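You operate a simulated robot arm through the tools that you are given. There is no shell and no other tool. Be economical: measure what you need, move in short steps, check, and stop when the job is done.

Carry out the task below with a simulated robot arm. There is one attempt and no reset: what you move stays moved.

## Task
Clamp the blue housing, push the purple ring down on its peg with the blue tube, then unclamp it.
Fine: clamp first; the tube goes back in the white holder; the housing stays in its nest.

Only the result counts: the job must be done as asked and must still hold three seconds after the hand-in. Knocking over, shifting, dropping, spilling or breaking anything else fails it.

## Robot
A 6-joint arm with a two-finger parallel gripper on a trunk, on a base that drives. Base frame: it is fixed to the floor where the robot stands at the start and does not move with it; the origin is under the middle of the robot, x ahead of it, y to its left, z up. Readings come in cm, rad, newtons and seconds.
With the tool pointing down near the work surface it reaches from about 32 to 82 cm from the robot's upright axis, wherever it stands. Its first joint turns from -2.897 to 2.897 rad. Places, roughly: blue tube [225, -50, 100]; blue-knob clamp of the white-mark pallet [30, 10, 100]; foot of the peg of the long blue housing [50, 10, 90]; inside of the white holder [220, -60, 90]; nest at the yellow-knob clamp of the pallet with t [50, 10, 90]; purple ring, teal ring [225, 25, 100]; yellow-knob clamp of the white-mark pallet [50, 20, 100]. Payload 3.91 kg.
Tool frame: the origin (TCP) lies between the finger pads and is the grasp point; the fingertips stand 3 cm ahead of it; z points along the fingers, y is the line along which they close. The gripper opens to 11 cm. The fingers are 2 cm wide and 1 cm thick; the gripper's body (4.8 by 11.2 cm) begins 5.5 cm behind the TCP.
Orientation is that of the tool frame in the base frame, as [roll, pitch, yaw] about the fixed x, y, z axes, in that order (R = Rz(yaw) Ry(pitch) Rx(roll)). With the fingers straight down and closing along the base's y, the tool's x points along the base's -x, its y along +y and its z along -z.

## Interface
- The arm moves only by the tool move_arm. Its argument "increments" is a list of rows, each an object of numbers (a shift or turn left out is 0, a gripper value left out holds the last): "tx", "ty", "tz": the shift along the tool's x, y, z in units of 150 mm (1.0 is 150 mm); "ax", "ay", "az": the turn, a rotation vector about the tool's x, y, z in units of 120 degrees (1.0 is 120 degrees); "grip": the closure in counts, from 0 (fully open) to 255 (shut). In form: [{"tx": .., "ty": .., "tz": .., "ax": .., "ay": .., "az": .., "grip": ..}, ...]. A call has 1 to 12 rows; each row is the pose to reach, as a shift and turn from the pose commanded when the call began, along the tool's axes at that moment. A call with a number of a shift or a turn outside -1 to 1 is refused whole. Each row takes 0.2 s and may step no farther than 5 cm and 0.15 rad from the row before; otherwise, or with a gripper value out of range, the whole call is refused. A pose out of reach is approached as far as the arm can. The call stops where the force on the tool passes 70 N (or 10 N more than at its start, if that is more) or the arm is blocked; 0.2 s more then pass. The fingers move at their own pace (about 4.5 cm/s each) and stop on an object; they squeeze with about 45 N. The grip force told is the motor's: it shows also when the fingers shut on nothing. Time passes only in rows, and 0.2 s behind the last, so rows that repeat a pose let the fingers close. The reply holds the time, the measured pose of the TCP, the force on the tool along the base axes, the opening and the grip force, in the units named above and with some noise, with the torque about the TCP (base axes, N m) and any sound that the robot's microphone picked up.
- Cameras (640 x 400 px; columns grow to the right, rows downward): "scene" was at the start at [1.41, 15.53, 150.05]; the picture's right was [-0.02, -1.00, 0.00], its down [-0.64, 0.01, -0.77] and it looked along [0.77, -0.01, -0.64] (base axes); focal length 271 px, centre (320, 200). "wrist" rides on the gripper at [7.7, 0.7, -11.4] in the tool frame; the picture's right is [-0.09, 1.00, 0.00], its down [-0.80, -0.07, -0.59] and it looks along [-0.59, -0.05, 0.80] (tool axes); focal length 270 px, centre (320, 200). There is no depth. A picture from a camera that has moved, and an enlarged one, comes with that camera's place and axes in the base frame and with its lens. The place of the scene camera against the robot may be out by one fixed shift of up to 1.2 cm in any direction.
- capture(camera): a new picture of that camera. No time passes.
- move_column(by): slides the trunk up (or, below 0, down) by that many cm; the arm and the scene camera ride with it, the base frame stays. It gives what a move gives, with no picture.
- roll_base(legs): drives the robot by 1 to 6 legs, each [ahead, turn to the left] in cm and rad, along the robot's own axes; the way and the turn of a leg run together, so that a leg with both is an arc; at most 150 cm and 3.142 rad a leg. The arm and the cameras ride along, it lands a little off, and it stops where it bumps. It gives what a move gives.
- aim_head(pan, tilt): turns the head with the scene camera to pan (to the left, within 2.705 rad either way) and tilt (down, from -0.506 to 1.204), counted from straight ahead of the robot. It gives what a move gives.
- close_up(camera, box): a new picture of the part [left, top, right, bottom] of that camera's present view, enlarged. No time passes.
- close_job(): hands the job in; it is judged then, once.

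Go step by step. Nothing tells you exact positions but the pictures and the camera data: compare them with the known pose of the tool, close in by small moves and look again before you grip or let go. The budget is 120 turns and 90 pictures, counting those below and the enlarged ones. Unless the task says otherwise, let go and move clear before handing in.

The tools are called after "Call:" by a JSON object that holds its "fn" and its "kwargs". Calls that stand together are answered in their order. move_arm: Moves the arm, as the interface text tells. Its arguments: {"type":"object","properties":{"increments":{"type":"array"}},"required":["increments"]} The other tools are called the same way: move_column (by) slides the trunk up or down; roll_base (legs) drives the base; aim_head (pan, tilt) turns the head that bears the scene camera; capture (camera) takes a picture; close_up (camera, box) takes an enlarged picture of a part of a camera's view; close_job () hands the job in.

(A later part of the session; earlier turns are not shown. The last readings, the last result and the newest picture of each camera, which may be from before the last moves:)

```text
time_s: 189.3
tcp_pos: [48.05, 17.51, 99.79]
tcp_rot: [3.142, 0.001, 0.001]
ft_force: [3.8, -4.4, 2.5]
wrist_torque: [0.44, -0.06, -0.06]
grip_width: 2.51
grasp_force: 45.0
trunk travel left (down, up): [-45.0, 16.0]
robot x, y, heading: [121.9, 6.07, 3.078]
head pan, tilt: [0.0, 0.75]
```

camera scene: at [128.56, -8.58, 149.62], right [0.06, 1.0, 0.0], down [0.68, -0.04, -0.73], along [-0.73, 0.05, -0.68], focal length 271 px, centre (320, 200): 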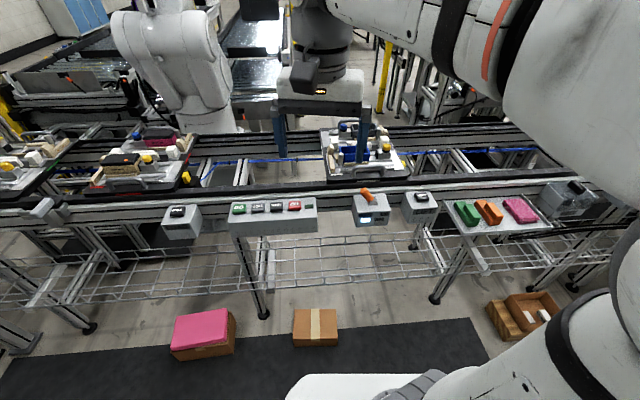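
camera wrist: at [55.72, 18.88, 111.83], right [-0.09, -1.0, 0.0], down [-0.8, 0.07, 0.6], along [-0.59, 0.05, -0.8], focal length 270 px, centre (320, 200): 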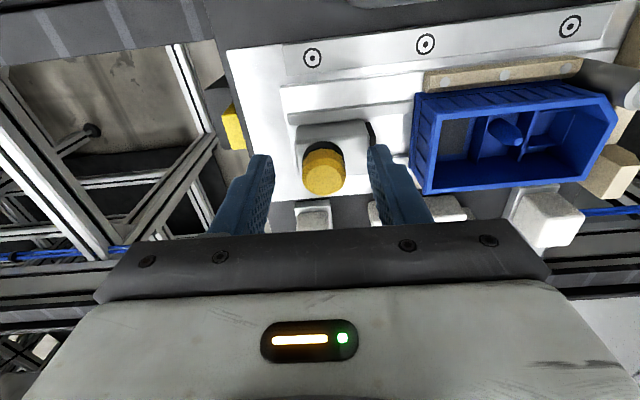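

Call:
{"fn": "move_arm", "kwargs": {"increments": [{"ty": 0.02}, {"ty": 0.04}, {"ty": 0.06}, {"ty": 0.08}, {"ty": 0.1}, {"ty": 0.12}]}}

Call:
{"fn": "close_up", "kwargs": {"camera": "scene", "box": [320, 100, 440, 190]}}

```text
time_s: 190.7
tcp_pos: [48.23, 16.3, 99.82]
tcp_rot: [-3.14, 0.003, -0.002]
ft_force: [10.2, 17.4, -0.6]
wrist_torque: [-0.1, 0.89, -0.31]
grip_width: 2.51
grasp_force: 45.1
trunk travel left (down, up): [-45.0, 16.0]
robot x, y, heading: [121.83, 5.94, 3.077]
head pan, tilt: [0.0, 0.75]
```

```text
4.44 times, centred on (380, 145) of scene
camera zoom: at [120.66, -7.79, 149.65], right [0.06, 1.0, 0.0], down [0.68, -0.05, -0.73], along [-0.73, 0.05, -0.68], focal length 1206 px, centre (53, 444)
```

zoom: 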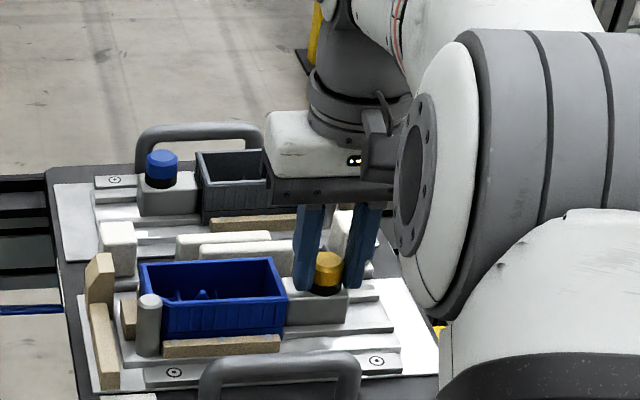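

The jaw has met the housing. I press a little harder to see whether it latches.

Call:
{"fn": "move_arm", "kwargs": {"increments": [{"ty": 0.03}, {"ty": 0.06}, {"ty": 0.09}, {"ty": 0.12}, {"ty": 0.12}]}}

```text
time_s: 191.9
tcp_pos: [48.29, 14.01, 99.84]
tcp_rot: [3.14, -0.001, 0.001]
ft_force: [13.1, 11.8, 0.3]
wrist_torque: [0.75, -0.5, 0.03]
grip_width: 2.51
grasp_force: 44.9
trunk travel left (down, up): [-45.0, 16.0]
robot x, y, heading: [121.5, 6.08, 3.076]
head pan, tilt: [0.0, 0.75]
```

It moved another 2.3 cm, so I check what happened.

Call:
{"fn": "close_up", "kwargs": {"camera": "scene", "box": [320, 100, 440, 190]}}

Call:
{"fn": "capture", "kwargs": {"camera": "wrist"}}

```text
4.44 times, centred on (380, 145) of scene
camera zoom: at [120.75, -7.91, 149.63], right [0.07, 1.0, 0.0], down [0.68, -0.05, -0.73], along [-0.73, 0.05, -0.68], focal length 1206 px, centre (53, 444)
```

zoom: 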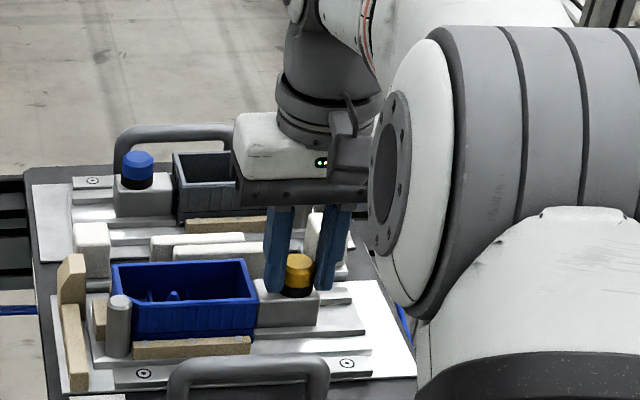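

```text
51 pictures are left
camera wrist: at [55.88, 13.43, 111.18], right [-0.09, -1.0, 0.0], down [-0.8, 0.07, 0.59], along [-0.59, 0.05, -0.8], focal length 270 px, centre (320, 200)
```

wrist: 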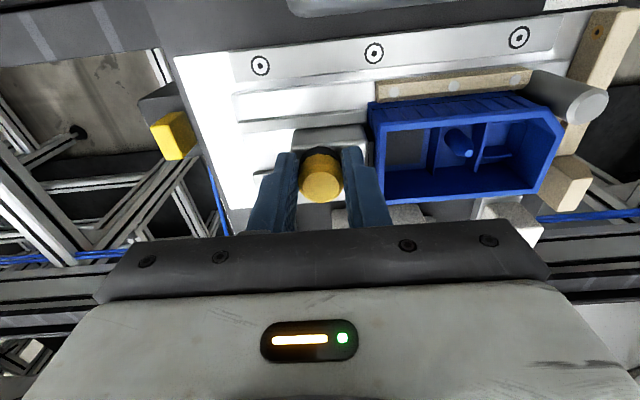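

The jaw is against the housing, but the whole pallet slid about 2.2 cm in -y along the belt. I'll let go of the knob, check that the clamp stays, then push the pallet back by its handle.

Call:
{"fn": "move_arm", "kwargs": {"increments": [{"grip": 128}, {"grip": 128}, {"grip": 128}, {"tz": -0.3}, {"tz": -0.6}, {"tz": -0.9}]}}

Call:
{"fn": "capture", "kwargs": {"camera": "wrist"}}

Call:
{"fn": "close_up", "kwargs": {"camera": "scene", "box": [310, 100, 430, 190]}}

```text
time_s: 193.3
tcp_pos: [48.09, 14.06, 113.17]
tcp_rot: [-3.141, 0.0, 0.001]
ft_force: [0.9, 0.0, -0.7]
wrist_torque: [0.0, 0.02, 0.02]
grip_width: 5.47
grasp_force: 0.0
trunk travel left (down, up): [-45.0, 16.0]
robot x, y, heading: [121.73, 6.07, 3.078]
head pan, tilt: [0.0, 0.75]
```

```text
50 pictures are left
camera wrist: at [55.63, 13.45, 124.57], right [-0.09, -1.0, 0.0], down [-0.8, 0.07, 0.59], along [-0.59, 0.05, -0.8], focal length 270 px, centre (320, 200)
```

wrist: 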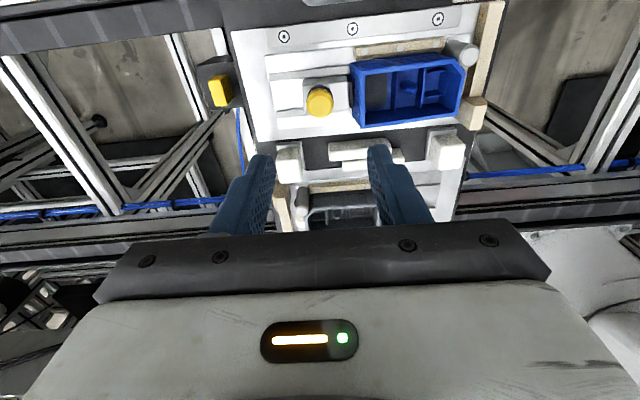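

```text
4.44 times, centred on (370, 145) of scene
camera zoom: at [120.56, -8.05, 149.61], right [0.06, 1.0, 0.0], down [0.68, -0.04, -0.73], along [-0.73, 0.05, -0.68], focal length 1206 px, centre (98, 444)
```

zoom: 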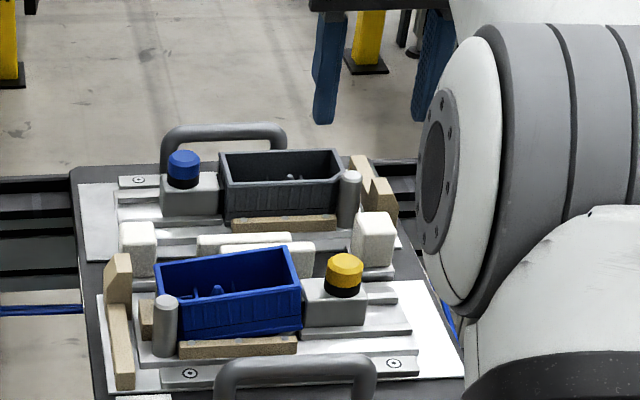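

The housing's right end now looks lifted; I take a closer look.

Call:
{"fn": "close_up", "kwargs": {"camera": "scene", "box": [325, 145, 395, 189]}}

Call:
{"fn": "close_up", "kwargs": {"camera": "wrist", "box": [230, 0, 500, 170]}}

```text
9.09 times, centred on (360, 167) of scene
camera zoom: at [120.56, -8.05, 149.61], right [0.06, 1.0, 0.0], down [0.68, -0.04, -0.73], along [-0.73, 0.05, -0.68], focal length 2466 px, centre (-44, 500)
```

zoom: 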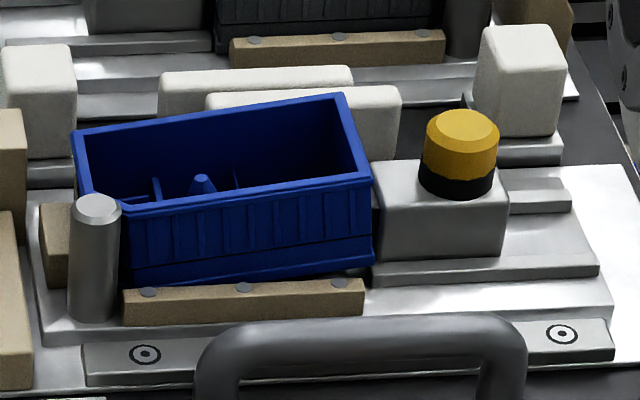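

```text
2.35 times, centred on (365, 85) of wrist
camera zoom: at [55.63, 13.45, 124.57], right [-0.09, -1.0, 0.0], down [-0.8, 0.07, 0.59], along [-0.59, 0.05, -0.8], focal length 636 px, centre (214, 471)
```

zoom: 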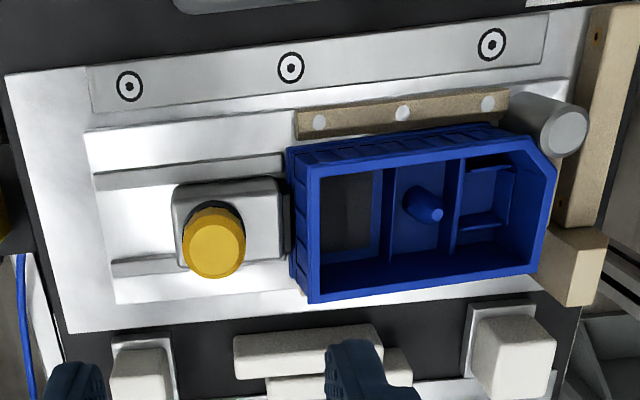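

The housing is wedged tilted: my opening finger caught its rim on the way up. I'll re-grip the knob with a narrower opening, back the jaw off so it drops, then reseat it.

Call:
{"fn": "move_arm", "kwargs": {"increments": [{"grip": 164}, {"tz": 0.3}, {"tz": 0.6}, {"tz": 0.8}, {"tz": 0.895}, {"tz": 0.895, "grip": 255}, {"tz": 0.895}, {"tz": 0.895}]}}

Call:
{"fn": "move_arm", "kwargs": {"increments": [{"ty": -0.03}, {"ty": -0.06}, {"ty": -0.09}, {"ty": -0.12}, {"ty": -0.15}]}}

Call:
{"fn": "close_up", "kwargs": {"camera": "scene", "box": [310, 110, 430, 190]}}

```text
time_s: 195.1
tcp_pos: [48.08, 14.14, 99.78]
tcp_rot: [-3.141, 0.0, 0.003]
ft_force: [-0.9, 5.4, -0.2]
wrist_torque: [0.55, 0.39, -0.06]
grip_width: 2.51
grasp_force: 45.4
trunk travel left (down, up): [-45.0, 16.0]
robot x, y, heading: [121.48, 6.2, 3.078]
head pan, tilt: [0.0, 0.75]
```

```text
time_s: 196.3
tcp_pos: [48.08, 16.55, 99.77]
tcp_rot: [-3.14, 0.0, 0.001]
ft_force: [3.8, 4.9, 0.1]
wrist_torque: [-0.27, -0.1, -0.05]
grip_width: 2.48
grasp_force: 45.0
trunk travel left (down, up): [-45.0, 16.0]
robot x, y, heading: [121.61, 6.63, 3.079]
head pan, tilt: [0.0, 0.75]
```

```text
5.00 times, centred on (370, 150) of scene
camera zoom: at [120.59, -7.99, 149.62], right [0.06, 1.0, 0.0], down [0.68, -0.04, -0.73], along [-0.73, 0.05, -0.68], focal length 1356 px, centre (70, 450)
```

zoom: 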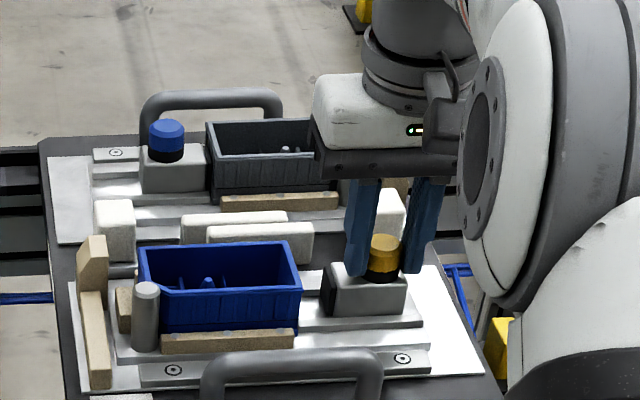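

The housing dropped level again. I now pull the knob further to its open end stop so that it drags the pallet back.

Call:
{"fn": "move_arm", "kwargs": {"increments": [{"ty": -0.03}, {"ty": -0.06}, {"ty": -0.09}, {"ty": -0.12}, {"ty": -0.15}]}}

Call:
{"fn": "close_up", "kwargs": {"camera": "scene", "box": [310, 110, 430, 190]}}

```text
time_s: 197.5
tcp_pos: [47.97, 18.33, 99.66]
tcp_rot: [3.141, 0.002, 0.002]
ft_force: [-0.5, -15.9, -0.2]
wrist_torque: [-0.85, 1.33, 0.01]
grip_width: 2.53
grasp_force: 45.4
trunk travel left (down, up): [-45.0, 16.0]
robot x, y, heading: [121.48, 6.26, 3.074]
head pan, tilt: [0.0, 0.75]
```

```text
5.00 times, centred on (370, 150) of scene
camera zoom: at [120.48, -8.26, 149.6], right [0.06, 1.0, 0.0], down [0.68, -0.04, -0.73], along [-0.73, 0.05, -0.68], focal length 1356 px, centre (70, 450)
```

zoom: 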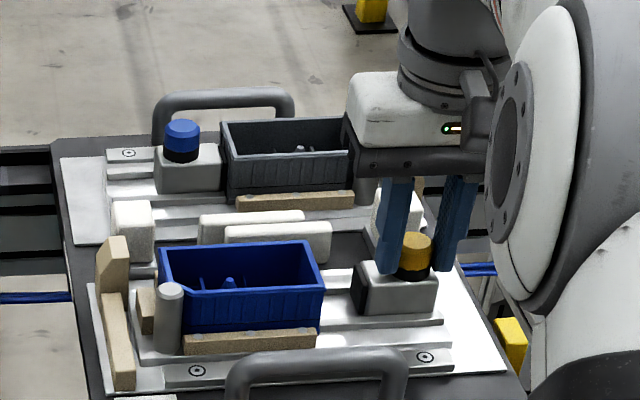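

About 1 cm to go. Pulling on.

Call:
{"fn": "move_arm", "kwargs": {"increments": [{"ty": -0.02}, {"ty": -0.04}, {"ty": -0.06}, {"ty": -0.065}]}}

Call:
{"fn": "close_up", "kwargs": {"camera": "scene", "box": [320, 100, 440, 190]}}

```text
time_s: 198.5
tcp_pos: [48.05, 19.35, 99.88]
tcp_rot: [-3.139, 0.0, 0.001]
ft_force: [-7.6, -16.0, 1.2]
wrist_torque: [-0.89, 0.32, 0.05]
grip_width: 2.5
grasp_force: 45.2
trunk travel left (down, up): [-45.0, 16.0]
robot x, y, heading: [121.38, 6.5, 3.08]
head pan, tilt: [0.0, 0.75]
```

```text
4.44 times, centred on (380, 145) of scene
camera zoom: at [120.46, -8.27, 149.59], right [0.06, 1.0, 0.0], down [0.68, -0.04, -0.73], along [-0.73, 0.05, -0.68], focal length 1206 px, centre (53, 444)
```

zoom: 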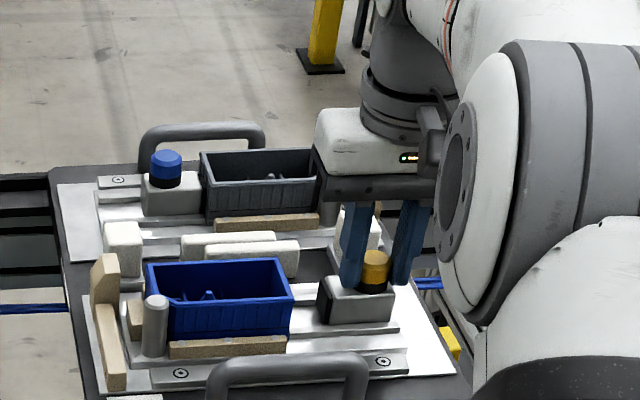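

Pallet is back where it was (knob at 19.35). Now I slide the jaw again, only up to gentle contact.

Call:
{"fn": "move_arm", "kwargs": {"increments": [{"ty": 0.05}, {"ty": 0.1}, {"ty": 0.14}, {"ty": 0.17}, {"ty": 0.18}]}}

Call:
{"fn": "move_arm", "kwargs": {"increments": [{"ty": 0.01}, {"ty": 0.015}, {"ty": 0.015}]}}

Call:
{"fn": "close_up", "kwargs": {"camera": "scene", "box": [325, 135, 405, 189]}}

```text
time_s: 199.7
tcp_pos: [48.2, 16.73, 99.77]
tcp_rot: [3.141, 0.0, 0.002]
ft_force: [-2.6, -8.3, 5.1]
wrist_torque: [-0.49, 0.4, 0.12]
grip_width: 2.52
grasp_force: 45.0
trunk travel left (down, up): [-45.0, 16.0]
robot x, y, heading: [121.67, 6.39, 3.076]
head pan, tilt: [0.0, 0.75]
```

```text
time_s: 200.5
tcp_pos: [48.15, 16.62, 99.72]
tcp_rot: [3.141, 0.002, 0.004]
ft_force: [-0.1, -6.8, 2.0]
wrist_torque: [-0.66, 0.05, -0.01]
grip_width: 2.5
grasp_force: 45.4
trunk travel left (down, up): [-45.0, 16.0]
robot x, y, heading: [121.65, 6.12, 3.076]
head pan, tilt: [0.0, 0.75]
```

```text
7.41 times, centred on (365, 162) of scene
camera zoom: at [120.59, -8.16, 149.6], right [0.06, 1.0, 0.0], down [0.68, -0.04, -0.73], along [-0.73, 0.05, -0.68], focal length 2010 px, centre (-13, 482)
```

zoom: 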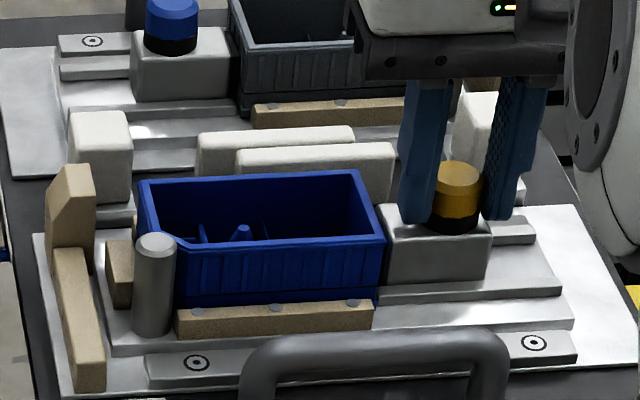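

Nearly in contact. A couple of small further steps, watching the force.

Call:
{"fn": "move_arm", "kwargs": {"increments": [{"ty": 0.01}, {"ty": 0.02}, {"ty": 0.02}]}}

Call:
{"fn": "move_arm", "kwargs": {"increments": [{"ty": 0.01}, {"ty": 0.02}, {"ty": 0.02}]}}

```text
time_s: 201.3
tcp_pos: [48.12, 16.38, 99.74]
tcp_rot: [3.14, 0.001, 0.001]
ft_force: [2.4, -3.7, 0.1]
wrist_torque: [-0.47, -0.03, -0.01]
grip_width: 2.51
grasp_force: 45.5
trunk travel left (down, up): [-45.0, 16.0]
robot x, y, heading: [121.69, 5.95, 3.072]
head pan, tilt: [0.0, 0.75]
```

```text
time_s: 202.1
tcp_pos: [48.12, 16.37, 99.75]
tcp_rot: [-3.141, 0.002, 0.001]
ft_force: [6.3, 14.9, -0.2]
wrist_torque: [-0.03, 0.99, -0.23]
grip_width: 2.51
grasp_force: 45.2
trunk travel left (down, up): [-45.0, 16.0]
robot x, y, heading: [121.47, 6.43, 3.071]
head pan, tilt: [0.0, 0.75]
```

Firm contact at y=16.37 without moving the pallet. Releasing narrowly and rising.

Call:
{"fn": "move_arm", "kwargs": {"increments": [{"grip": 170}, {"grip": 170}, {"tz": -0.1}, {"tz": -0.4}, {"tz": -0.7}, {"tz": -1.0}]}}

Call:
{"fn": "close_up", "kwargs": {"camera": "scene", "box": [320, 100, 440, 190]}}

Call:
{"fn": "close_up", "kwargs": {"camera": "wrist", "box": [220, 0, 520, 180]}}

```text
time_s: 203.5
tcp_pos: [47.96, 15.98, 114.78]
tcp_rot: [3.141, -0.001, 0.003]
ft_force: [0.3, 0.3, -0.5]
wrist_torque: [-0.01, 0.01, -0.01]
grip_width: 3.67
grasp_force: 0.1
trunk travel left (down, up): [-45.0, 16.0]
robot x, y, heading: [121.65, 6.24, 3.076]
head pan, tilt: [0.0, 0.75]
```

```text
4.44 times, centred on (380, 145) of scene
camera zoom: at [120.54, -8.06, 149.61], right [0.06, 1.0, 0.0], down [0.68, -0.04, -0.73], along [-0.73, 0.05, -0.68], focal length 1206 px, centre (53, 444)
```

zoom: 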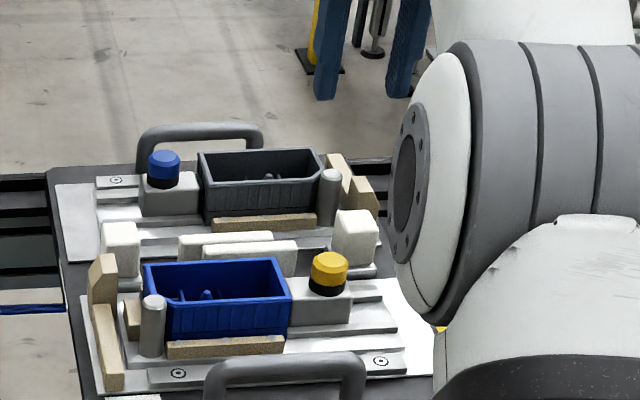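

```text
2.13 times, centred on (370, 90) of wrist
camera zoom: at [55.65, 15.32, 126.23], right [-0.09, -1.0, 0.0], down [-0.8, 0.07, 0.59], along [-0.59, 0.05, -0.8], focal length 577 px, centre (213, 435)
```

zoom: 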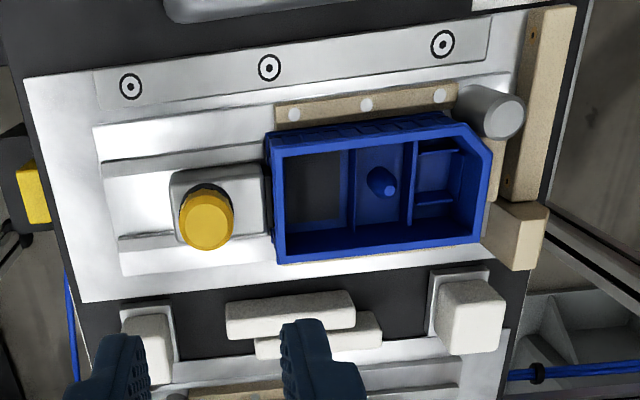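

Housing is level and clamped; peg top is about [47.8,7.2,96.5]. Next I tuck the arm and drive to the bench for the ring.

Call:
{"fn": "move_arm", "kwargs": {"increments": [{"tx": 0.2, "tz": -0.2}, {"tx": 0.4, "tz": -0.4}, {"tx": 0.6, "tz": -0.6}, {"tx": 0.8, "tz": -0.8}, {"tx": 1.0, "tz": -0.8}]}}

Call:
{"fn": "move_arm", "kwargs": {"increments": [{"tx": 0.3}, {"tx": 0.6}, {"tx": 0.9}]}}

Call:
{"fn": "roll_base", "kwargs": {"legs": [[0, -0.535], [-46, 0], [0, -2.54]]}}

Call:
{"fn": "aim_head", "kwargs": {"pan": 0.0, "tilt": 0.7}}

Call:
{"fn": "capture", "kwargs": {"camera": "scene"}}

```text
time_s: 204.7
tcp_pos: [63.34, 16.02, 126.74]
tcp_rot: [-3.141, 0.002, 0.0]
ft_force: [0.7, 0.2, -0.6]
wrist_torque: [-0.01, 0.01, 0.01]
grip_width: 3.68
grasp_force: 0.1
trunk travel left (down, up): [-45.0, 16.0]
robot x, y, heading: [121.6, 6.22, 3.078]
head pan, tilt: [0.0, 0.75]
```

```text
time_s: 205.5
tcp_pos: [76.89, 15.94, 126.8]
tcp_rot: [3.14, 0.002, 0.003]
ft_force: [-0.3, -0.3, 0.2]
wrist_torque: [0.03, -0.04, 0.0]
grip_width: 3.67
grasp_force: 0.1
trunk travel left (down, up): [-45.0, 16.0]
robot x, y, heading: [121.35, 6.0, 3.074]
head pan, tilt: [0.0, 0.75]
```

```text
time_s: 215.7
tcp_pos: [205.73, -26.52, 126.98]
tcp_rot: [3.142, 0.001, -3.065]
ft_force: [0.4, 0.2, -1.0]
wrist_torque: [-0.03, 0.01, 0.02]
grip_width: 3.64
grasp_force: 0.0
trunk travel left (down, up): [-45.0, 16.0]
robot x, y, heading: [160.0, -17.05, 0.02]
head pan, tilt: [0.0, 0.75]
```

```text
time_s: 216.3
tcp_pos: [205.77, -26.31, 126.93]
tcp_rot: [3.141, 0.003, -3.061]
ft_force: [0.7, 0.2, 0.0]
wrist_torque: [-0.02, 0.01, -0.01]
grip_width: 3.67
grasp_force: 0.1
trunk travel left (down, up): [-45.0, 16.0]
robot x, y, heading: [160.22, -17.19, 0.021]
head pan, tilt: [0.0, 0.7]
```

```text
40 pictures are left
camera scene: at [161.11, -1.3, 150.03], right [0.02, -1.0, 0.0], down [-0.64, -0.01, -0.76], along [0.76, 0.02, -0.64], focal length 271 px, centre (320, 200)
```

scene: 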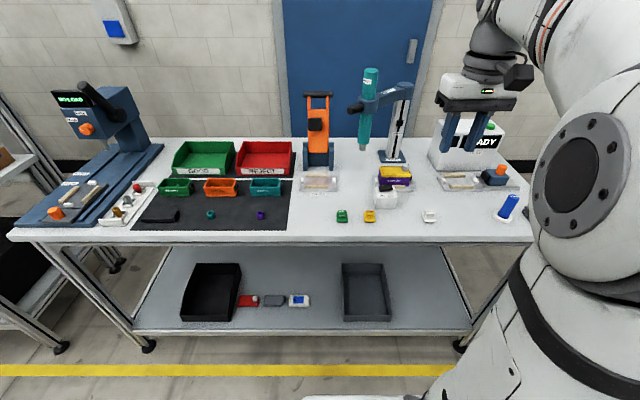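

The purple ring is near [223.4,19.5] on the mat. Moving the arm there in steps.

Call:
{"fn": "move_arm", "kwargs": {"increments": [{"ty": 0.25, "tx": -0.05}, {"ty": 0.5, "tx": -0.1}, {"ty": 0.75, "tx": -0.15}, {"ty": 1.0, "tx": -0.2}]}}

Call:
{"fn": "move_arm", "kwargs": {"increments": [{"ty": 0.25, "tx": -0.1}, {"ty": 0.5, "tx": -0.2}, {"ty": 0.75, "tx": -0.3}, {"ty": 1.0, "tx": -0.4}]}}

Call:
{"fn": "move_arm", "kwargs": {"increments": [{"ty": 0.25, "tx": -0.1}, {"ty": 0.5, "tx": -0.2}, {"ty": 0.75, "tx": -0.3}, {"ty": 1.0, "tx": -0.4}, {"ty": 1.0, "tx": -0.4, "tz": 0.3}, {"ty": 1.0, "tx": -0.4, "tz": 0.6}, {"ty": 1.0, "tx": -0.4, "tz": 0.9}]}}

Call:
{"fn": "capture", "kwargs": {"camera": "wrist"}}

```text
time_s: 217.3
tcp_pos: [207.52, -11.29, 126.82]
tcp_rot: [3.141, 0.001, -3.065]
ft_force: [-0.2, -0.5, 0.0]
wrist_torque: [-0.01, -0.03, -0.01]
grip_width: 3.65
grasp_force: 0.0
trunk travel left (down, up): [-45.0, 16.0]
robot x, y, heading: [160.39, -17.23, 0.02]
head pan, tilt: [0.0, 0.7]
```

```text
time_s: 218.3
tcp_pos: [212.41, 4.2, 126.88]
tcp_rot: [3.14, -0.002, -3.065]
ft_force: [0.0, 0.0, -0.1]
wrist_torque: [-0.04, 0.01, 0.0]
grip_width: 3.66
grasp_force: 0.0
trunk travel left (down, up): [-45.0, 16.0]
robot x, y, heading: [160.06, -17.33, 0.018]
head pan, tilt: [0.0, 0.7]
```

```text
time_s: 219.9
tcp_pos: [217.24, 19.47, 113.19]
tcp_rot: [3.141, 0.0, -3.063]
ft_force: [0.4, -0.6, -0.2]
wrist_torque: [-0.02, -0.02, 0.0]
grip_width: 3.64
grasp_force: 0.1
trunk travel left (down, up): [-45.0, 16.0]
robot x, y, heading: [159.96, -16.83, 0.022]
head pan, tilt: [0.0, 0.7]
```

```text
39 pictures are left
camera wrist: at [209.46, 19.64, 124.63], right [0.01, 1.0, 0.0], down [0.8, -0.01, 0.6], along [0.6, -0.01, -0.8], focal length 270 px, centre (320, 200)
```

wrist: 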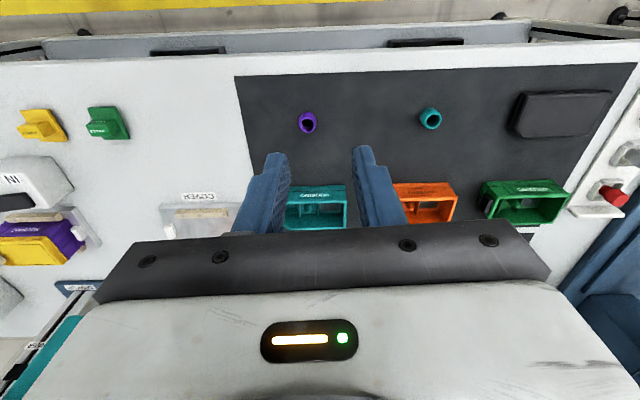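

Ring refined to about [222,17.8,92]. Descending closer above it.

Call:
{"fn": "move_arm", "kwargs": {"increments": [{"tx": -0.15, "ty": -0.06, "tz": 0.2, "grip": 140}, {"tx": -0.31, "ty": -0.135, "tz": 0.4}, {"tx": -0.31, "ty": -0.135, "tz": 0.65}, {"tx": -0.31, "ty": -0.135, "tz": 0.85}]}}

Call:
{"fn": "capture", "kwargs": {"camera": "wrist"}}

Call:
{"fn": "close_up", "kwargs": {"camera": "scene", "box": [220, 170, 300, 230]}}

```text
time_s: 220.9
tcp_pos: [222.03, 17.89, 100.66]
tcp_rot: [3.141, 0.002, -3.062]
ft_force: [0.0, -1.3, 0.0]
wrist_torque: [0.01, -0.03, -0.03]
grip_width: 4.98
grasp_force: 0.1
trunk travel left (down, up): [-45.0, 16.0]
robot x, y, heading: [160.17, -16.98, 0.022]
head pan, tilt: [0.0, 0.7]
```

```text
38 pictures are left
camera wrist: at [214.2, 18.07, 112.0], right [0.01, 1.0, 0.0], down [0.8, -0.01, 0.6], along [0.6, -0.01, -0.8], focal length 270 px, centre (320, 200)
```

wrist: 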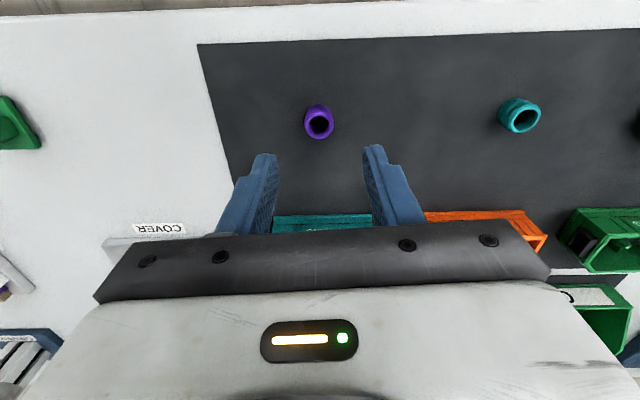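

```text
6.67 times, centred on (260, 200) of scene
camera zoom: at [161.15, -1.35, 150.04], right [0.02, -1.0, 0.0], down [-0.64, -0.01, -0.76], along [0.76, 0.02, -0.64], focal length 1809 px, centre (720, 200)
```

zoom: 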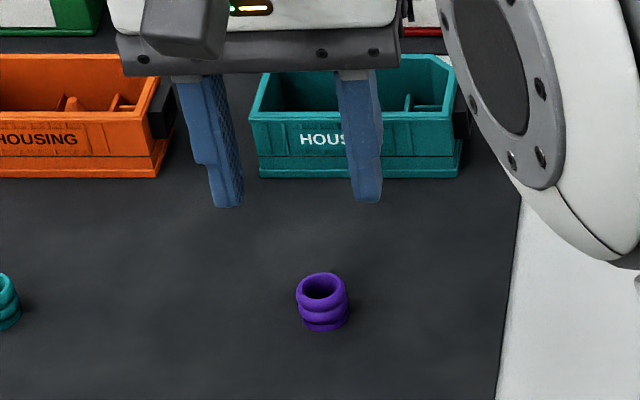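

The ring is a short tube about 2.4 cm wide, at about [221.5,17.9]. Lowering the fingers around it.

Call:
{"fn": "move_arm", "kwargs": {"increments": [{"tx": 0.035, "tz": 0.15}, {"tx": 0.035, "tz": 0.27}, {"tx": 0.035, "tz": 0.35}, {"tx": 0.035, "tz": 0.4}]}}

Call:
{"fn": "capture", "kwargs": {"camera": "wrist"}}

Call:
{"fn": "close_up", "kwargs": {"camera": "scene", "box": [220, 170, 300, 230]}}

```text
time_s: 221.9
tcp_pos: [221.59, 17.88, 94.59]
tcp_rot: [3.142, 0.002, -3.062]
ft_force: [1.3, -1.0, -0.7]
wrist_torque: [-0.01, 0.02, 0.0]
grip_width: 4.96
grasp_force: 0.1
trunk travel left (down, up): [-45.0, 16.0]
robot x, y, heading: [159.78, -17.41, 0.021]
head pan, tilt: [0.0, 0.7]
```

```text
36 pictures are left
camera wrist: at [213.65, 17.9, 106.0], right [0.01, 1.0, 0.0], down [0.8, -0.01, 0.6], along [0.6, -0.01, -0.8], focal length 270 px, centre (320, 200)
```

wrist: 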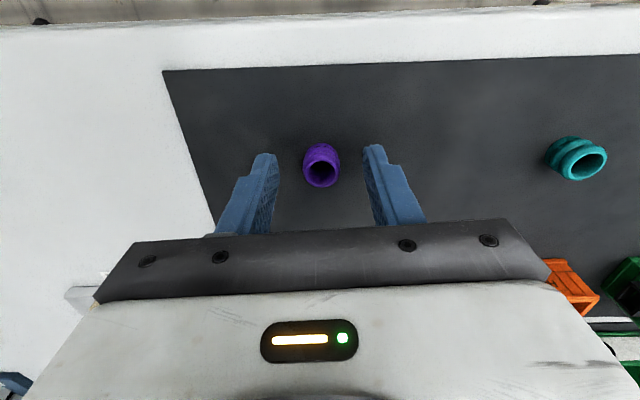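

```text
6.67 times, centred on (260, 200) of scene
camera zoom: at [161.14, -1.37, 150.04], right [0.02, -1.0, 0.0], down [-0.64, -0.01, -0.76], along [0.76, 0.02, -0.64], focal length 1809 px, centre (720, 200)
```

zoom: 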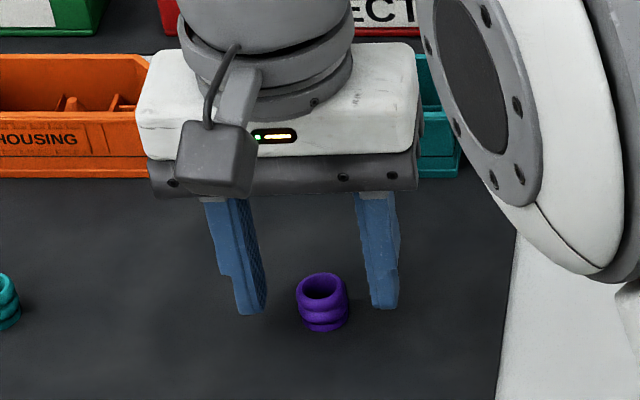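

The ring is centred between the fingers with its lower part below the tips, which suits placing. Lower 3 mm and close.

Call:
{"fn": "move_arm", "kwargs": {"increments": [{"tz": 0.02}, {"tz": 0.02, "grip": 255}, {"tz": 0.02}, {"tz": 0.02}, {"tz": 0.02}]}}

Call:
{"fn": "move_arm", "kwargs": {"increments": [{"tz": -0.2}, {"tz": -0.5}, {"tz": -0.8}]}}

Call:
{"fn": "capture", "kwargs": {"camera": "wrist"}}

Call:
{"fn": "close_up", "kwargs": {"camera": "scene", "box": [220, 130, 300, 190]}}

```text
time_s: 223.2
tcp_pos: [221.4, 17.74, 94.41]
tcp_rot: [-3.141, 0.0, -3.062]
ft_force: [-0.1, -0.3, 0.2]
wrist_torque: [-0.03, 0.0, -0.01]
grip_width: 2.01
grasp_force: 44.6
trunk travel left (down, up): [-45.0, 16.0]
robot x, y, heading: [160.36, -16.83, 0.023]
head pan, tilt: [0.0, 0.7]
```

```text
time_s: 223.9
tcp_pos: [221.57, 17.75, 106.5]
tcp_rot: [3.14, 0.0, -3.063]
ft_force: [0.5, 0.3, -0.4]
wrist_torque: [0.01, 0.0, 0.01]
grip_width: 2.01
grasp_force: 44.8
trunk travel left (down, up): [-45.0, 16.0]
robot x, y, heading: [159.89, -17.14, 0.023]
head pan, tilt: [0.0, 0.7]
```

```text
34 pictures are left
camera wrist: at [213.64, 17.89, 117.81], right [0.01, 1.0, 0.0], down [0.8, -0.01, 0.59], along [0.59, -0.01, -0.8], focal length 270 px, centre (320, 200)
```

wrist: 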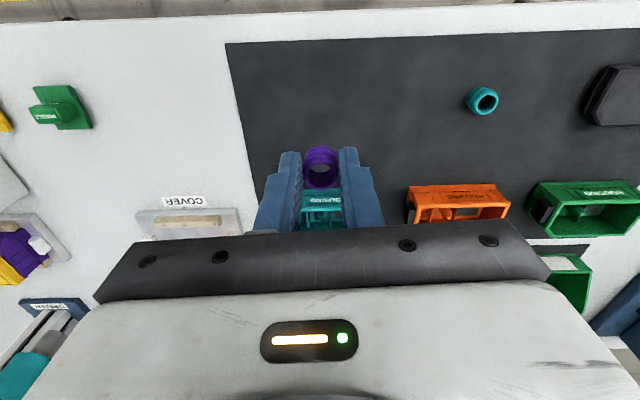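

```text
6.67 times, centred on (260, 160) of scene
camera zoom: at [161.11, -1.38, 150.03], right [0.02, -1.0, 0.0], down [-0.64, -0.01, -0.76], along [0.76, 0.02, -0.64], focal length 1809 px, centre (720, 467)
```

zoom: 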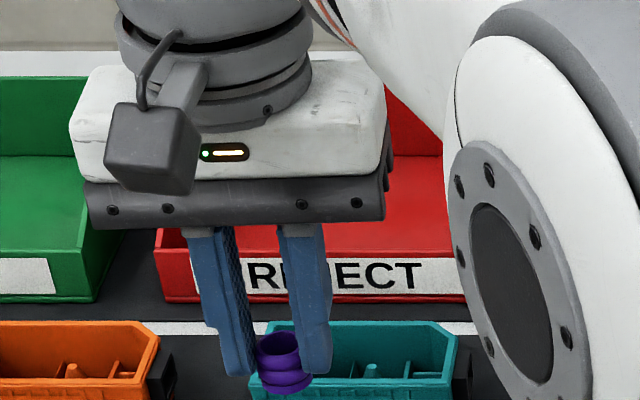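

Ring held firmly, about 0.8 cm protruding below the tips. Raise, tuck, and drive back to the pallet.

Call:
{"fn": "move_arm", "kwargs": {"increments": [{"tz": -0.3}, {"tz": -0.6}, {"tz": -0.9}, {"tz": -1.0, "tx": 0.2, "ty": -0.2}, {"tz": -1.0, "tx": 0.4, "ty": -0.4}, {"tz": -1.0, "tx": 0.6, "ty": -0.6}, {"tz": -1.0, "tx": 0.8, "ty": -0.8}]}}

Call:
{"fn": "move_arm", "kwargs": {"increments": [{"tz": -0.15, "tx": 0.2, "ty": -0.2}, {"tz": -0.3, "tx": 0.4, "ty": -0.4}, {"tz": -0.3, "tx": 0.6, "ty": -0.6}]}}

Call:
{"fn": "roll_base", "kwargs": {"legs": [[0, 2.52], [45, 0], [0, 0.535]]}}

```text
time_s: 225.6
tcp_pos: [210.33, 4.7, 121.25]
tcp_rot: [-3.141, 0.003, -3.065]
ft_force: [-0.5, 0.2, 0.3]
wrist_torque: [0.01, 0.02, -0.02]
grip_width: 2.02
grasp_force: 45.2
trunk travel left (down, up): [-45.0, 16.0]
robot x, y, heading: [159.88, -16.88, 0.027]
head pan, tilt: [0.0, 0.7]
```

```text
time_s: 226.3
tcp_pos: [201.95, -4.99, 125.97]
tcp_rot: [3.141, 0.002, -3.063]
ft_force: [0.7, 0.2, 0.2]
wrist_torque: [-0.01, -0.01, 0.04]
grip_width: 2.0
grasp_force: 44.5
trunk travel left (down, up): [-45.0, 16.0]
robot x, y, heading: [160.13, -17.21, 0.021]
head pan, tilt: [0.0, 0.7]
```

```text
time_s: 236.5
tcp_pos: [80.2, 1.08, 125.98]
tcp_rot: [3.141, 0.0, -0.027]
ft_force: [-0.2, 0.2, 0.2]
wrist_torque: [-0.02, 0.02, 0.0]
grip_width: 1.99
grasp_force: 45.0
trunk travel left (down, up): [-45.0, 16.0]
robot x, y, heading: [123.51, 8.83, 3.049]
head pan, tilt: [0.0, 0.7]
```

Back at the pallet. I extend over the peg and turn the gripper 90° so the fingers close along x inside the compartment.

Call:
{"fn": "move_arm", "kwargs": {"increments": [{"tx": -0.25, "ty": -0.1, "tz": 0.12}, {"tx": -0.5, "ty": -0.2, "tz": 0.25}, {"tx": -0.75, "ty": -0.3, "tz": 0.37}, {"tx": -1.0, "ty": -0.4, "tz": 0.5}]}}

Call:
{"fn": "move_arm", "kwargs": {"increments": [{"tx": -0.25, "tz": 0.06}, {"tx": -0.5, "tz": 0.12}, {"tx": -0.75, "tz": 0.18}, {"tx": -1.0, "tz": 0.24}]}}

Call:
{"fn": "move_arm", "kwargs": {"increments": [{"az": -0.07}, {"az": -0.14}, {"az": -0.21}, {"az": -0.28}, {"az": -0.35}, {"az": -0.42}, {"az": -0.49}, {"az": -0.56}, {"az": -0.63}, {"az": -0.7}, {"az": -0.763}]}}

Call:
{"fn": "aim_head", "kwargs": {"pan": 0.0, "tilt": 0.75}}

Call:
{"fn": "capture", "kwargs": {"camera": "wrist"}}

Call:
{"fn": "close_up", "kwargs": {"camera": "scene", "box": [300, 90, 440, 190]}}

```text
time_s: 237.5
tcp_pos: [65.18, 7.56, 118.28]
tcp_rot: [-3.142, -0.002, -0.026]
ft_force: [0.7, 0.0, -0.3]
wrist_torque: [0.01, -0.05, 0.0]
grip_width: 1.97
grasp_force: 44.9
trunk travel left (down, up): [-45.0, 16.0]
robot x, y, heading: [122.97, 8.68, 3.051]
head pan, tilt: [0.0, 0.7]
```

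```text
time_s: 238.5
tcp_pos: [50.07, 7.97, 114.73]
tcp_rot: [3.141, 0.001, -0.028]
ft_force: [0.2, 0.3, -0.3]
wrist_torque: [-0.01, -0.02, 0.02]
grip_width: 1.98
grasp_force: 44.8
trunk travel left (down, up): [-45.0, 16.0]
robot x, y, heading: [123.28, 8.93, 3.05]
head pan, tilt: [0.0, 0.7]
```

```text
time_s: 240.9
tcp_pos: [50.32, 7.76, 114.94]
tcp_rot: [-3.138, 0.002, 1.575]
ft_force: [0.3, -0.4, -0.4]
wrist_torque: [-0.01, 0.0, 0.01]
grip_width: 2.01
grasp_force: 44.4
trunk travel left (down, up): [-45.0, 16.0]
robot x, y, heading: [123.01, 8.74, 3.057]
head pan, tilt: [0.0, 0.7]
```

```text
time_s: 241.5
tcp_pos: [50.4, 7.83, 114.8]
tcp_rot: [-3.139, -0.001, 1.571]
ft_force: [-0.1, -0.5, -0.4]
wrist_torque: [0.01, 0.02, -0.02]
grip_width: 2.0
grasp_force: 44.9
trunk travel left (down, up): [-45.0, 16.0]
robot x, y, heading: [123.24, 8.69, 3.049]
head pan, tilt: [0.0, 0.75]
```

```text
32 pictures are left
camera wrist: at [50.96, 15.52, 126.29], right [1.0, -0.09, 0.0], down [-0.07, -0.8, 0.59], along [-0.05, -0.59, -0.8], focal length 270 px, centre (320, 200)
```

wrist: 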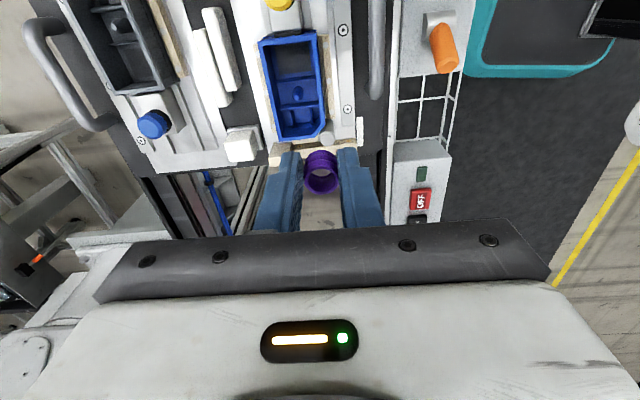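

```text
4.00 times, centred on (370, 140) of scene
camera zoom: at [121.76, -5.34, 149.62], right [0.09, 1.0, 0.0], down [0.68, -0.06, -0.73], along [-0.73, 0.07, -0.68], focal length 1085 px, centre (120, 440)
```

zoom: 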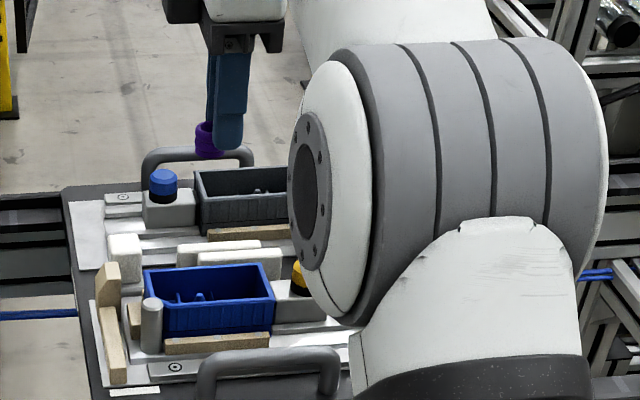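

Now I lower to just above the rim, centred by estimate over the peg, and check both views.

Call:
{"fn": "move_arm", "kwargs": {"increments": [{"ty": -0.08, "tz": 0.2}, {"ty": -0.163, "tz": 0.45}, {"ty": -0.163, "tz": 0.7}, {"ty": -0.163, "tz": 0.833}]}}

Call:
{"fn": "close_up", "kwargs": {"camera": "wrist", "box": [200, 50, 440, 220]}}

Call:
{"fn": "close_up", "kwargs": {"camera": "scene", "box": [320, 130, 390, 180]}}

```text
time_s: 242.5
tcp_pos: [47.89, 7.88, 102.22]
tcp_rot: [-3.141, -0.002, 1.573]
ft_force: [0.9, 0.5, -0.6]
wrist_torque: [0.0, -0.02, -0.04]
grip_width: 1.99
grasp_force: 44.8
trunk travel left (down, up): [-45.0, 16.0]
robot x, y, heading: [123.28, 8.85, 3.048]
head pan, tilt: [0.0, 0.75]
```

```text
2.35 times, centred on (320, 135) of wrist
camera zoom: at [48.38, 15.55, 113.7], right [1.0, -0.09, 0.0], down [-0.07, -0.8, 0.59], along [-0.05, -0.59, -0.8], focal length 636 px, centre (320, 353)
```

zoom: 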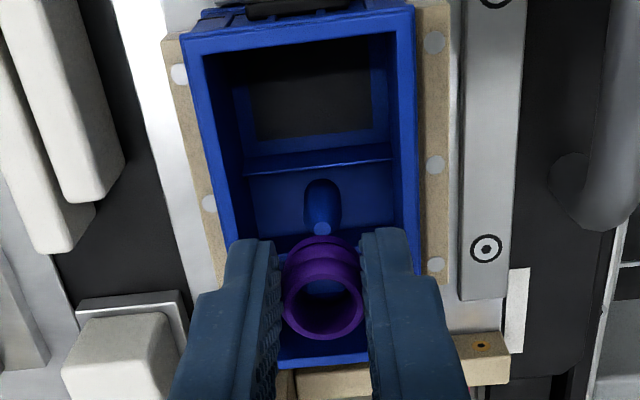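

```text
8.00 times, centred on (355, 155) of scene
camera zoom: at [121.74, -5.34, 149.62], right [0.09, 1.0, 0.0], down [0.68, -0.06, -0.73], along [-0.73, 0.07, -0.68], focal length 2170 px, centre (40, 560)
```

zoom: 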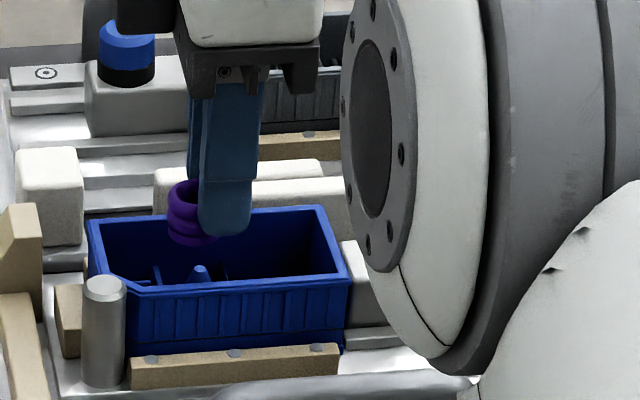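

The ring needs about +0.33 cm in y to sit over the peg; x is aligned. I shift and lower in small steps, watching the force.

Call:
{"fn": "move_arm", "kwargs": {"increments": [{"tx": 0.022}, {"tx": 0.022, "tz": 0.05}, {"tx": 0.022, "tz": 0.1}, {"tx": 0.022, "tz": 0.13}]}}

Call:
{"fn": "close_up", "kwargs": {"camera": "wrist", "box": [200, 50, 440, 220]}}

Call:
{"fn": "close_up", "kwargs": {"camera": "scene", "box": [325, 140, 381, 175]}}

```text
time_s: 243.5
tcp_pos: [47.86, 8.22, 100.4]
tcp_rot: [3.14, 0.001, 1.572]
ft_force: [-1.0, 0.0, -1.0]
wrist_torque: [0.0, -0.01, 0.02]
grip_width: 2.0
grasp_force: 44.8
trunk travel left (down, up): [-45.0, 16.0]
robot x, y, heading: [123.26, 8.79, 3.051]
head pan, tilt: [0.0, 0.75]
```

```text
2.35 times, centred on (320, 135) of wrist
camera zoom: at [48.46, 15.86, 111.84], right [1.0, -0.09, 0.0], down [-0.07, -0.8, 0.59], along [-0.05, -0.59, -0.8], focal length 636 px, centre (320, 353)
```

zoom: 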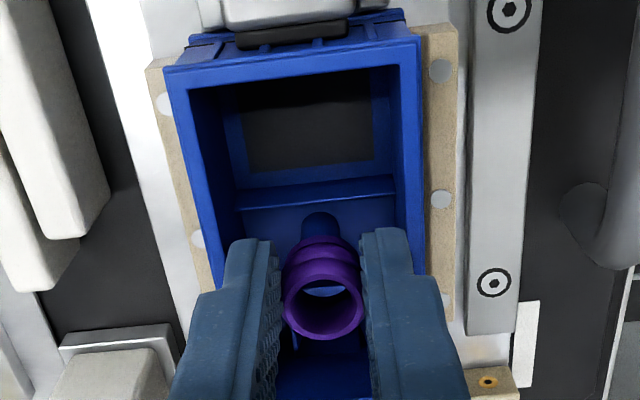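

```text
11.43 times, centred on (353, 158) of scene
camera zoom: at [121.75, -5.34, 149.61], right [0.09, 1.0, 0.0], down [0.68, -0.06, -0.73], along [-0.73, 0.07, -0.68], focal length 3101 px, centre (-57, 686)
```

zoom: 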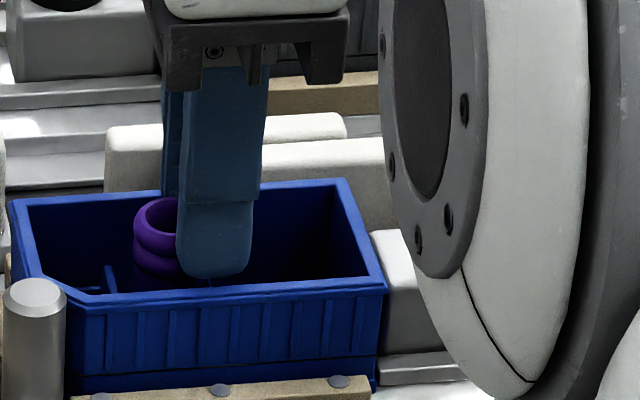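

Aligned in both views. Lowering gently onto the peg.

Call:
{"fn": "move_arm", "kwargs": {"increments": [{"tz": 0.02}, {"tz": 0.04}, {"tz": 0.06}]}}

Call:
{"fn": "move_arm", "kwargs": {"increments": [{"tz": 0.015}, {"tz": 0.03}, {"tz": 0.03}]}}

Call:
{"fn": "close_up", "kwargs": {"camera": "wrist", "box": [200, 50, 440, 220]}}

```text
time_s: 244.3
tcp_pos: [47.8, 8.16, 99.57]
tcp_rot: [-3.138, 0.0, 1.573]
ft_force: [-1.6, 1.5, 3.2]
wrist_torque: [0.03, 0.09, 0.0]
grip_width: 1.97
grasp_force: 44.8
trunk travel left (down, up): [-45.0, 16.0]
robot x, y, heading: [123.26, 8.95, 3.048]
head pan, tilt: [0.0, 0.75]
```

```text
time_s: 245.1
tcp_pos: [47.83, 8.13, 99.09]
tcp_rot: [-3.14, -0.001, 1.572]
ft_force: [-5.5, 2.3, 5.7]
wrist_torque: [0.06, 0.21, -0.02]
grip_width: 1.99
grasp_force: 45.0
trunk travel left (down, up): [-45.0, 16.0]
robot x, y, heading: [123.26, 8.79, 3.051]
head pan, tilt: [0.0, 0.75]
```

```text
2.35 times, centred on (320, 135) of wrist
camera zoom: at [48.45, 15.88, 110.51], right [1.0, -0.09, 0.0], down [-0.07, -0.8, 0.59], along [-0.05, -0.59, -0.8], focal length 636 px, centre (320, 353)
```

zoom: 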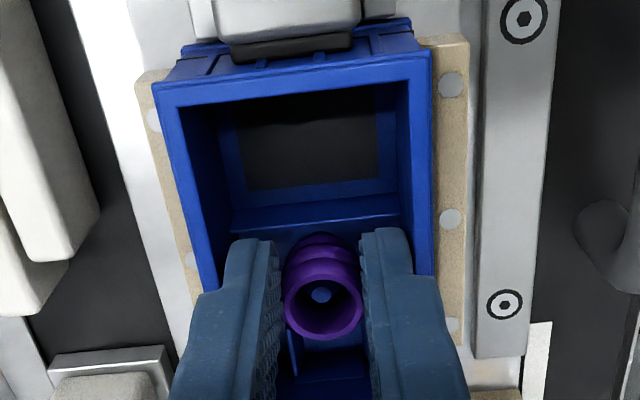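

The peg tip is visible inside the ring. Slight -x relief and a bit lower.

Call:
{"fn": "move_arm", "kwargs": {"increments": [{"ty": -0.008}, {"ty": -0.008, "tz": 0.02}, {"ty": -0.008, "tz": 0.035}, {"ty": -0.008, "tz": 0.035}]}}

```text
time_s: 246.1
tcp_pos: [47.69, 8.17, 98.47]
tcp_rot: [3.141, 0.0, 1.573]
ft_force: [1.4, 1.5, 1.3]
wrist_torque: [0.1, -0.04, 0.01]
grip_width: 2.01
grasp_force: 45.1
trunk travel left (down, up): [-45.0, 16.0]
robot x, y, heading: [123.36, 8.38, 3.053]
head pan, tilt: [0.0, 0.75]
```

Call:
{"fn": "move_arm", "kwargs": {"increments": [{"tz": 0.02}, {"tz": 0.04}, {"tz": 0.04}]}}

Call:
{"fn": "close_up", "kwargs": {"camera": "wrist", "box": [200, 50, 440, 220]}}

```text
time_s: 246.9
tcp_pos: [47.77, 8.16, 98.0]
tcp_rot: [-3.138, 0.0, 1.573]
ft_force: [-0.6, 1.8, 9.2]
wrist_torque: [0.09, -0.1, 0.06]
grip_width: 2.01
grasp_force: 45.0
trunk travel left (down, up): [-45.0, 16.0]
robot x, y, heading: [123.3, 8.66, 3.051]
head pan, tilt: [0.0, 0.75]
```

```text
2.35 times, centred on (320, 135) of wrist
camera zoom: at [48.41, 15.88, 109.49], right [1.0, -0.09, 0.0], down [-0.07, -0.8, 0.59], along [-0.05, -0.59, -0.8], focal length 636 px, centre (320, 353)
```

zoom: 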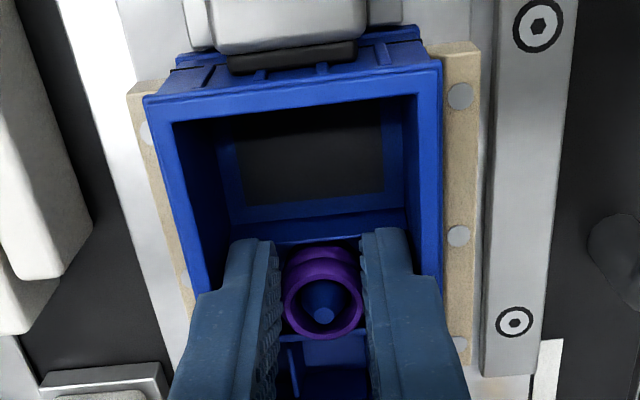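

The peg tip is well through the ring and resistance is rising. I open narrowly (walls are close) and lift straight out.

Call:
{"fn": "move_arm", "kwargs": {"increments": [{"grip": 199}, {"grip": 199}, {"tz": -0.03}, {"tz": -0.1}, {"tz": -0.25}]}}

Call:
{"fn": "close_up", "kwargs": {"camera": "wrist", "box": [200, 50, 440, 220]}}

```text
time_s: 248.1
tcp_pos: [47.76, 8.24, 101.67]
tcp_rot: [3.14, -0.001, 1.573]
ft_force: [-0.7, -0.1, -0.2]
wrist_torque: [0.01, 0.0, 0.01]
grip_width: 2.43
grasp_force: 0.0
trunk travel left (down, up): [-45.0, 16.0]
robot x, y, heading: [123.19, 8.66, 3.055]
head pan, tilt: [0.0, 0.75]
```

```text
2.35 times, centred on (320, 135) of wrist
camera zoom: at [48.34, 15.86, 113.06], right [1.0, -0.09, 0.0], down [-0.07, -0.8, 0.59], along [-0.05, -0.59, -0.8], focal length 636 px, centre (320, 353)
```

zoom: 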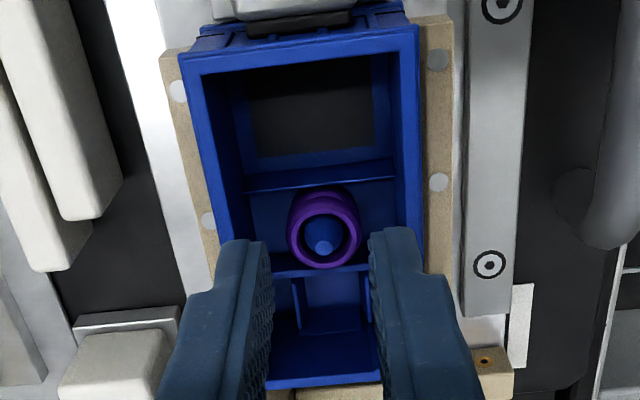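

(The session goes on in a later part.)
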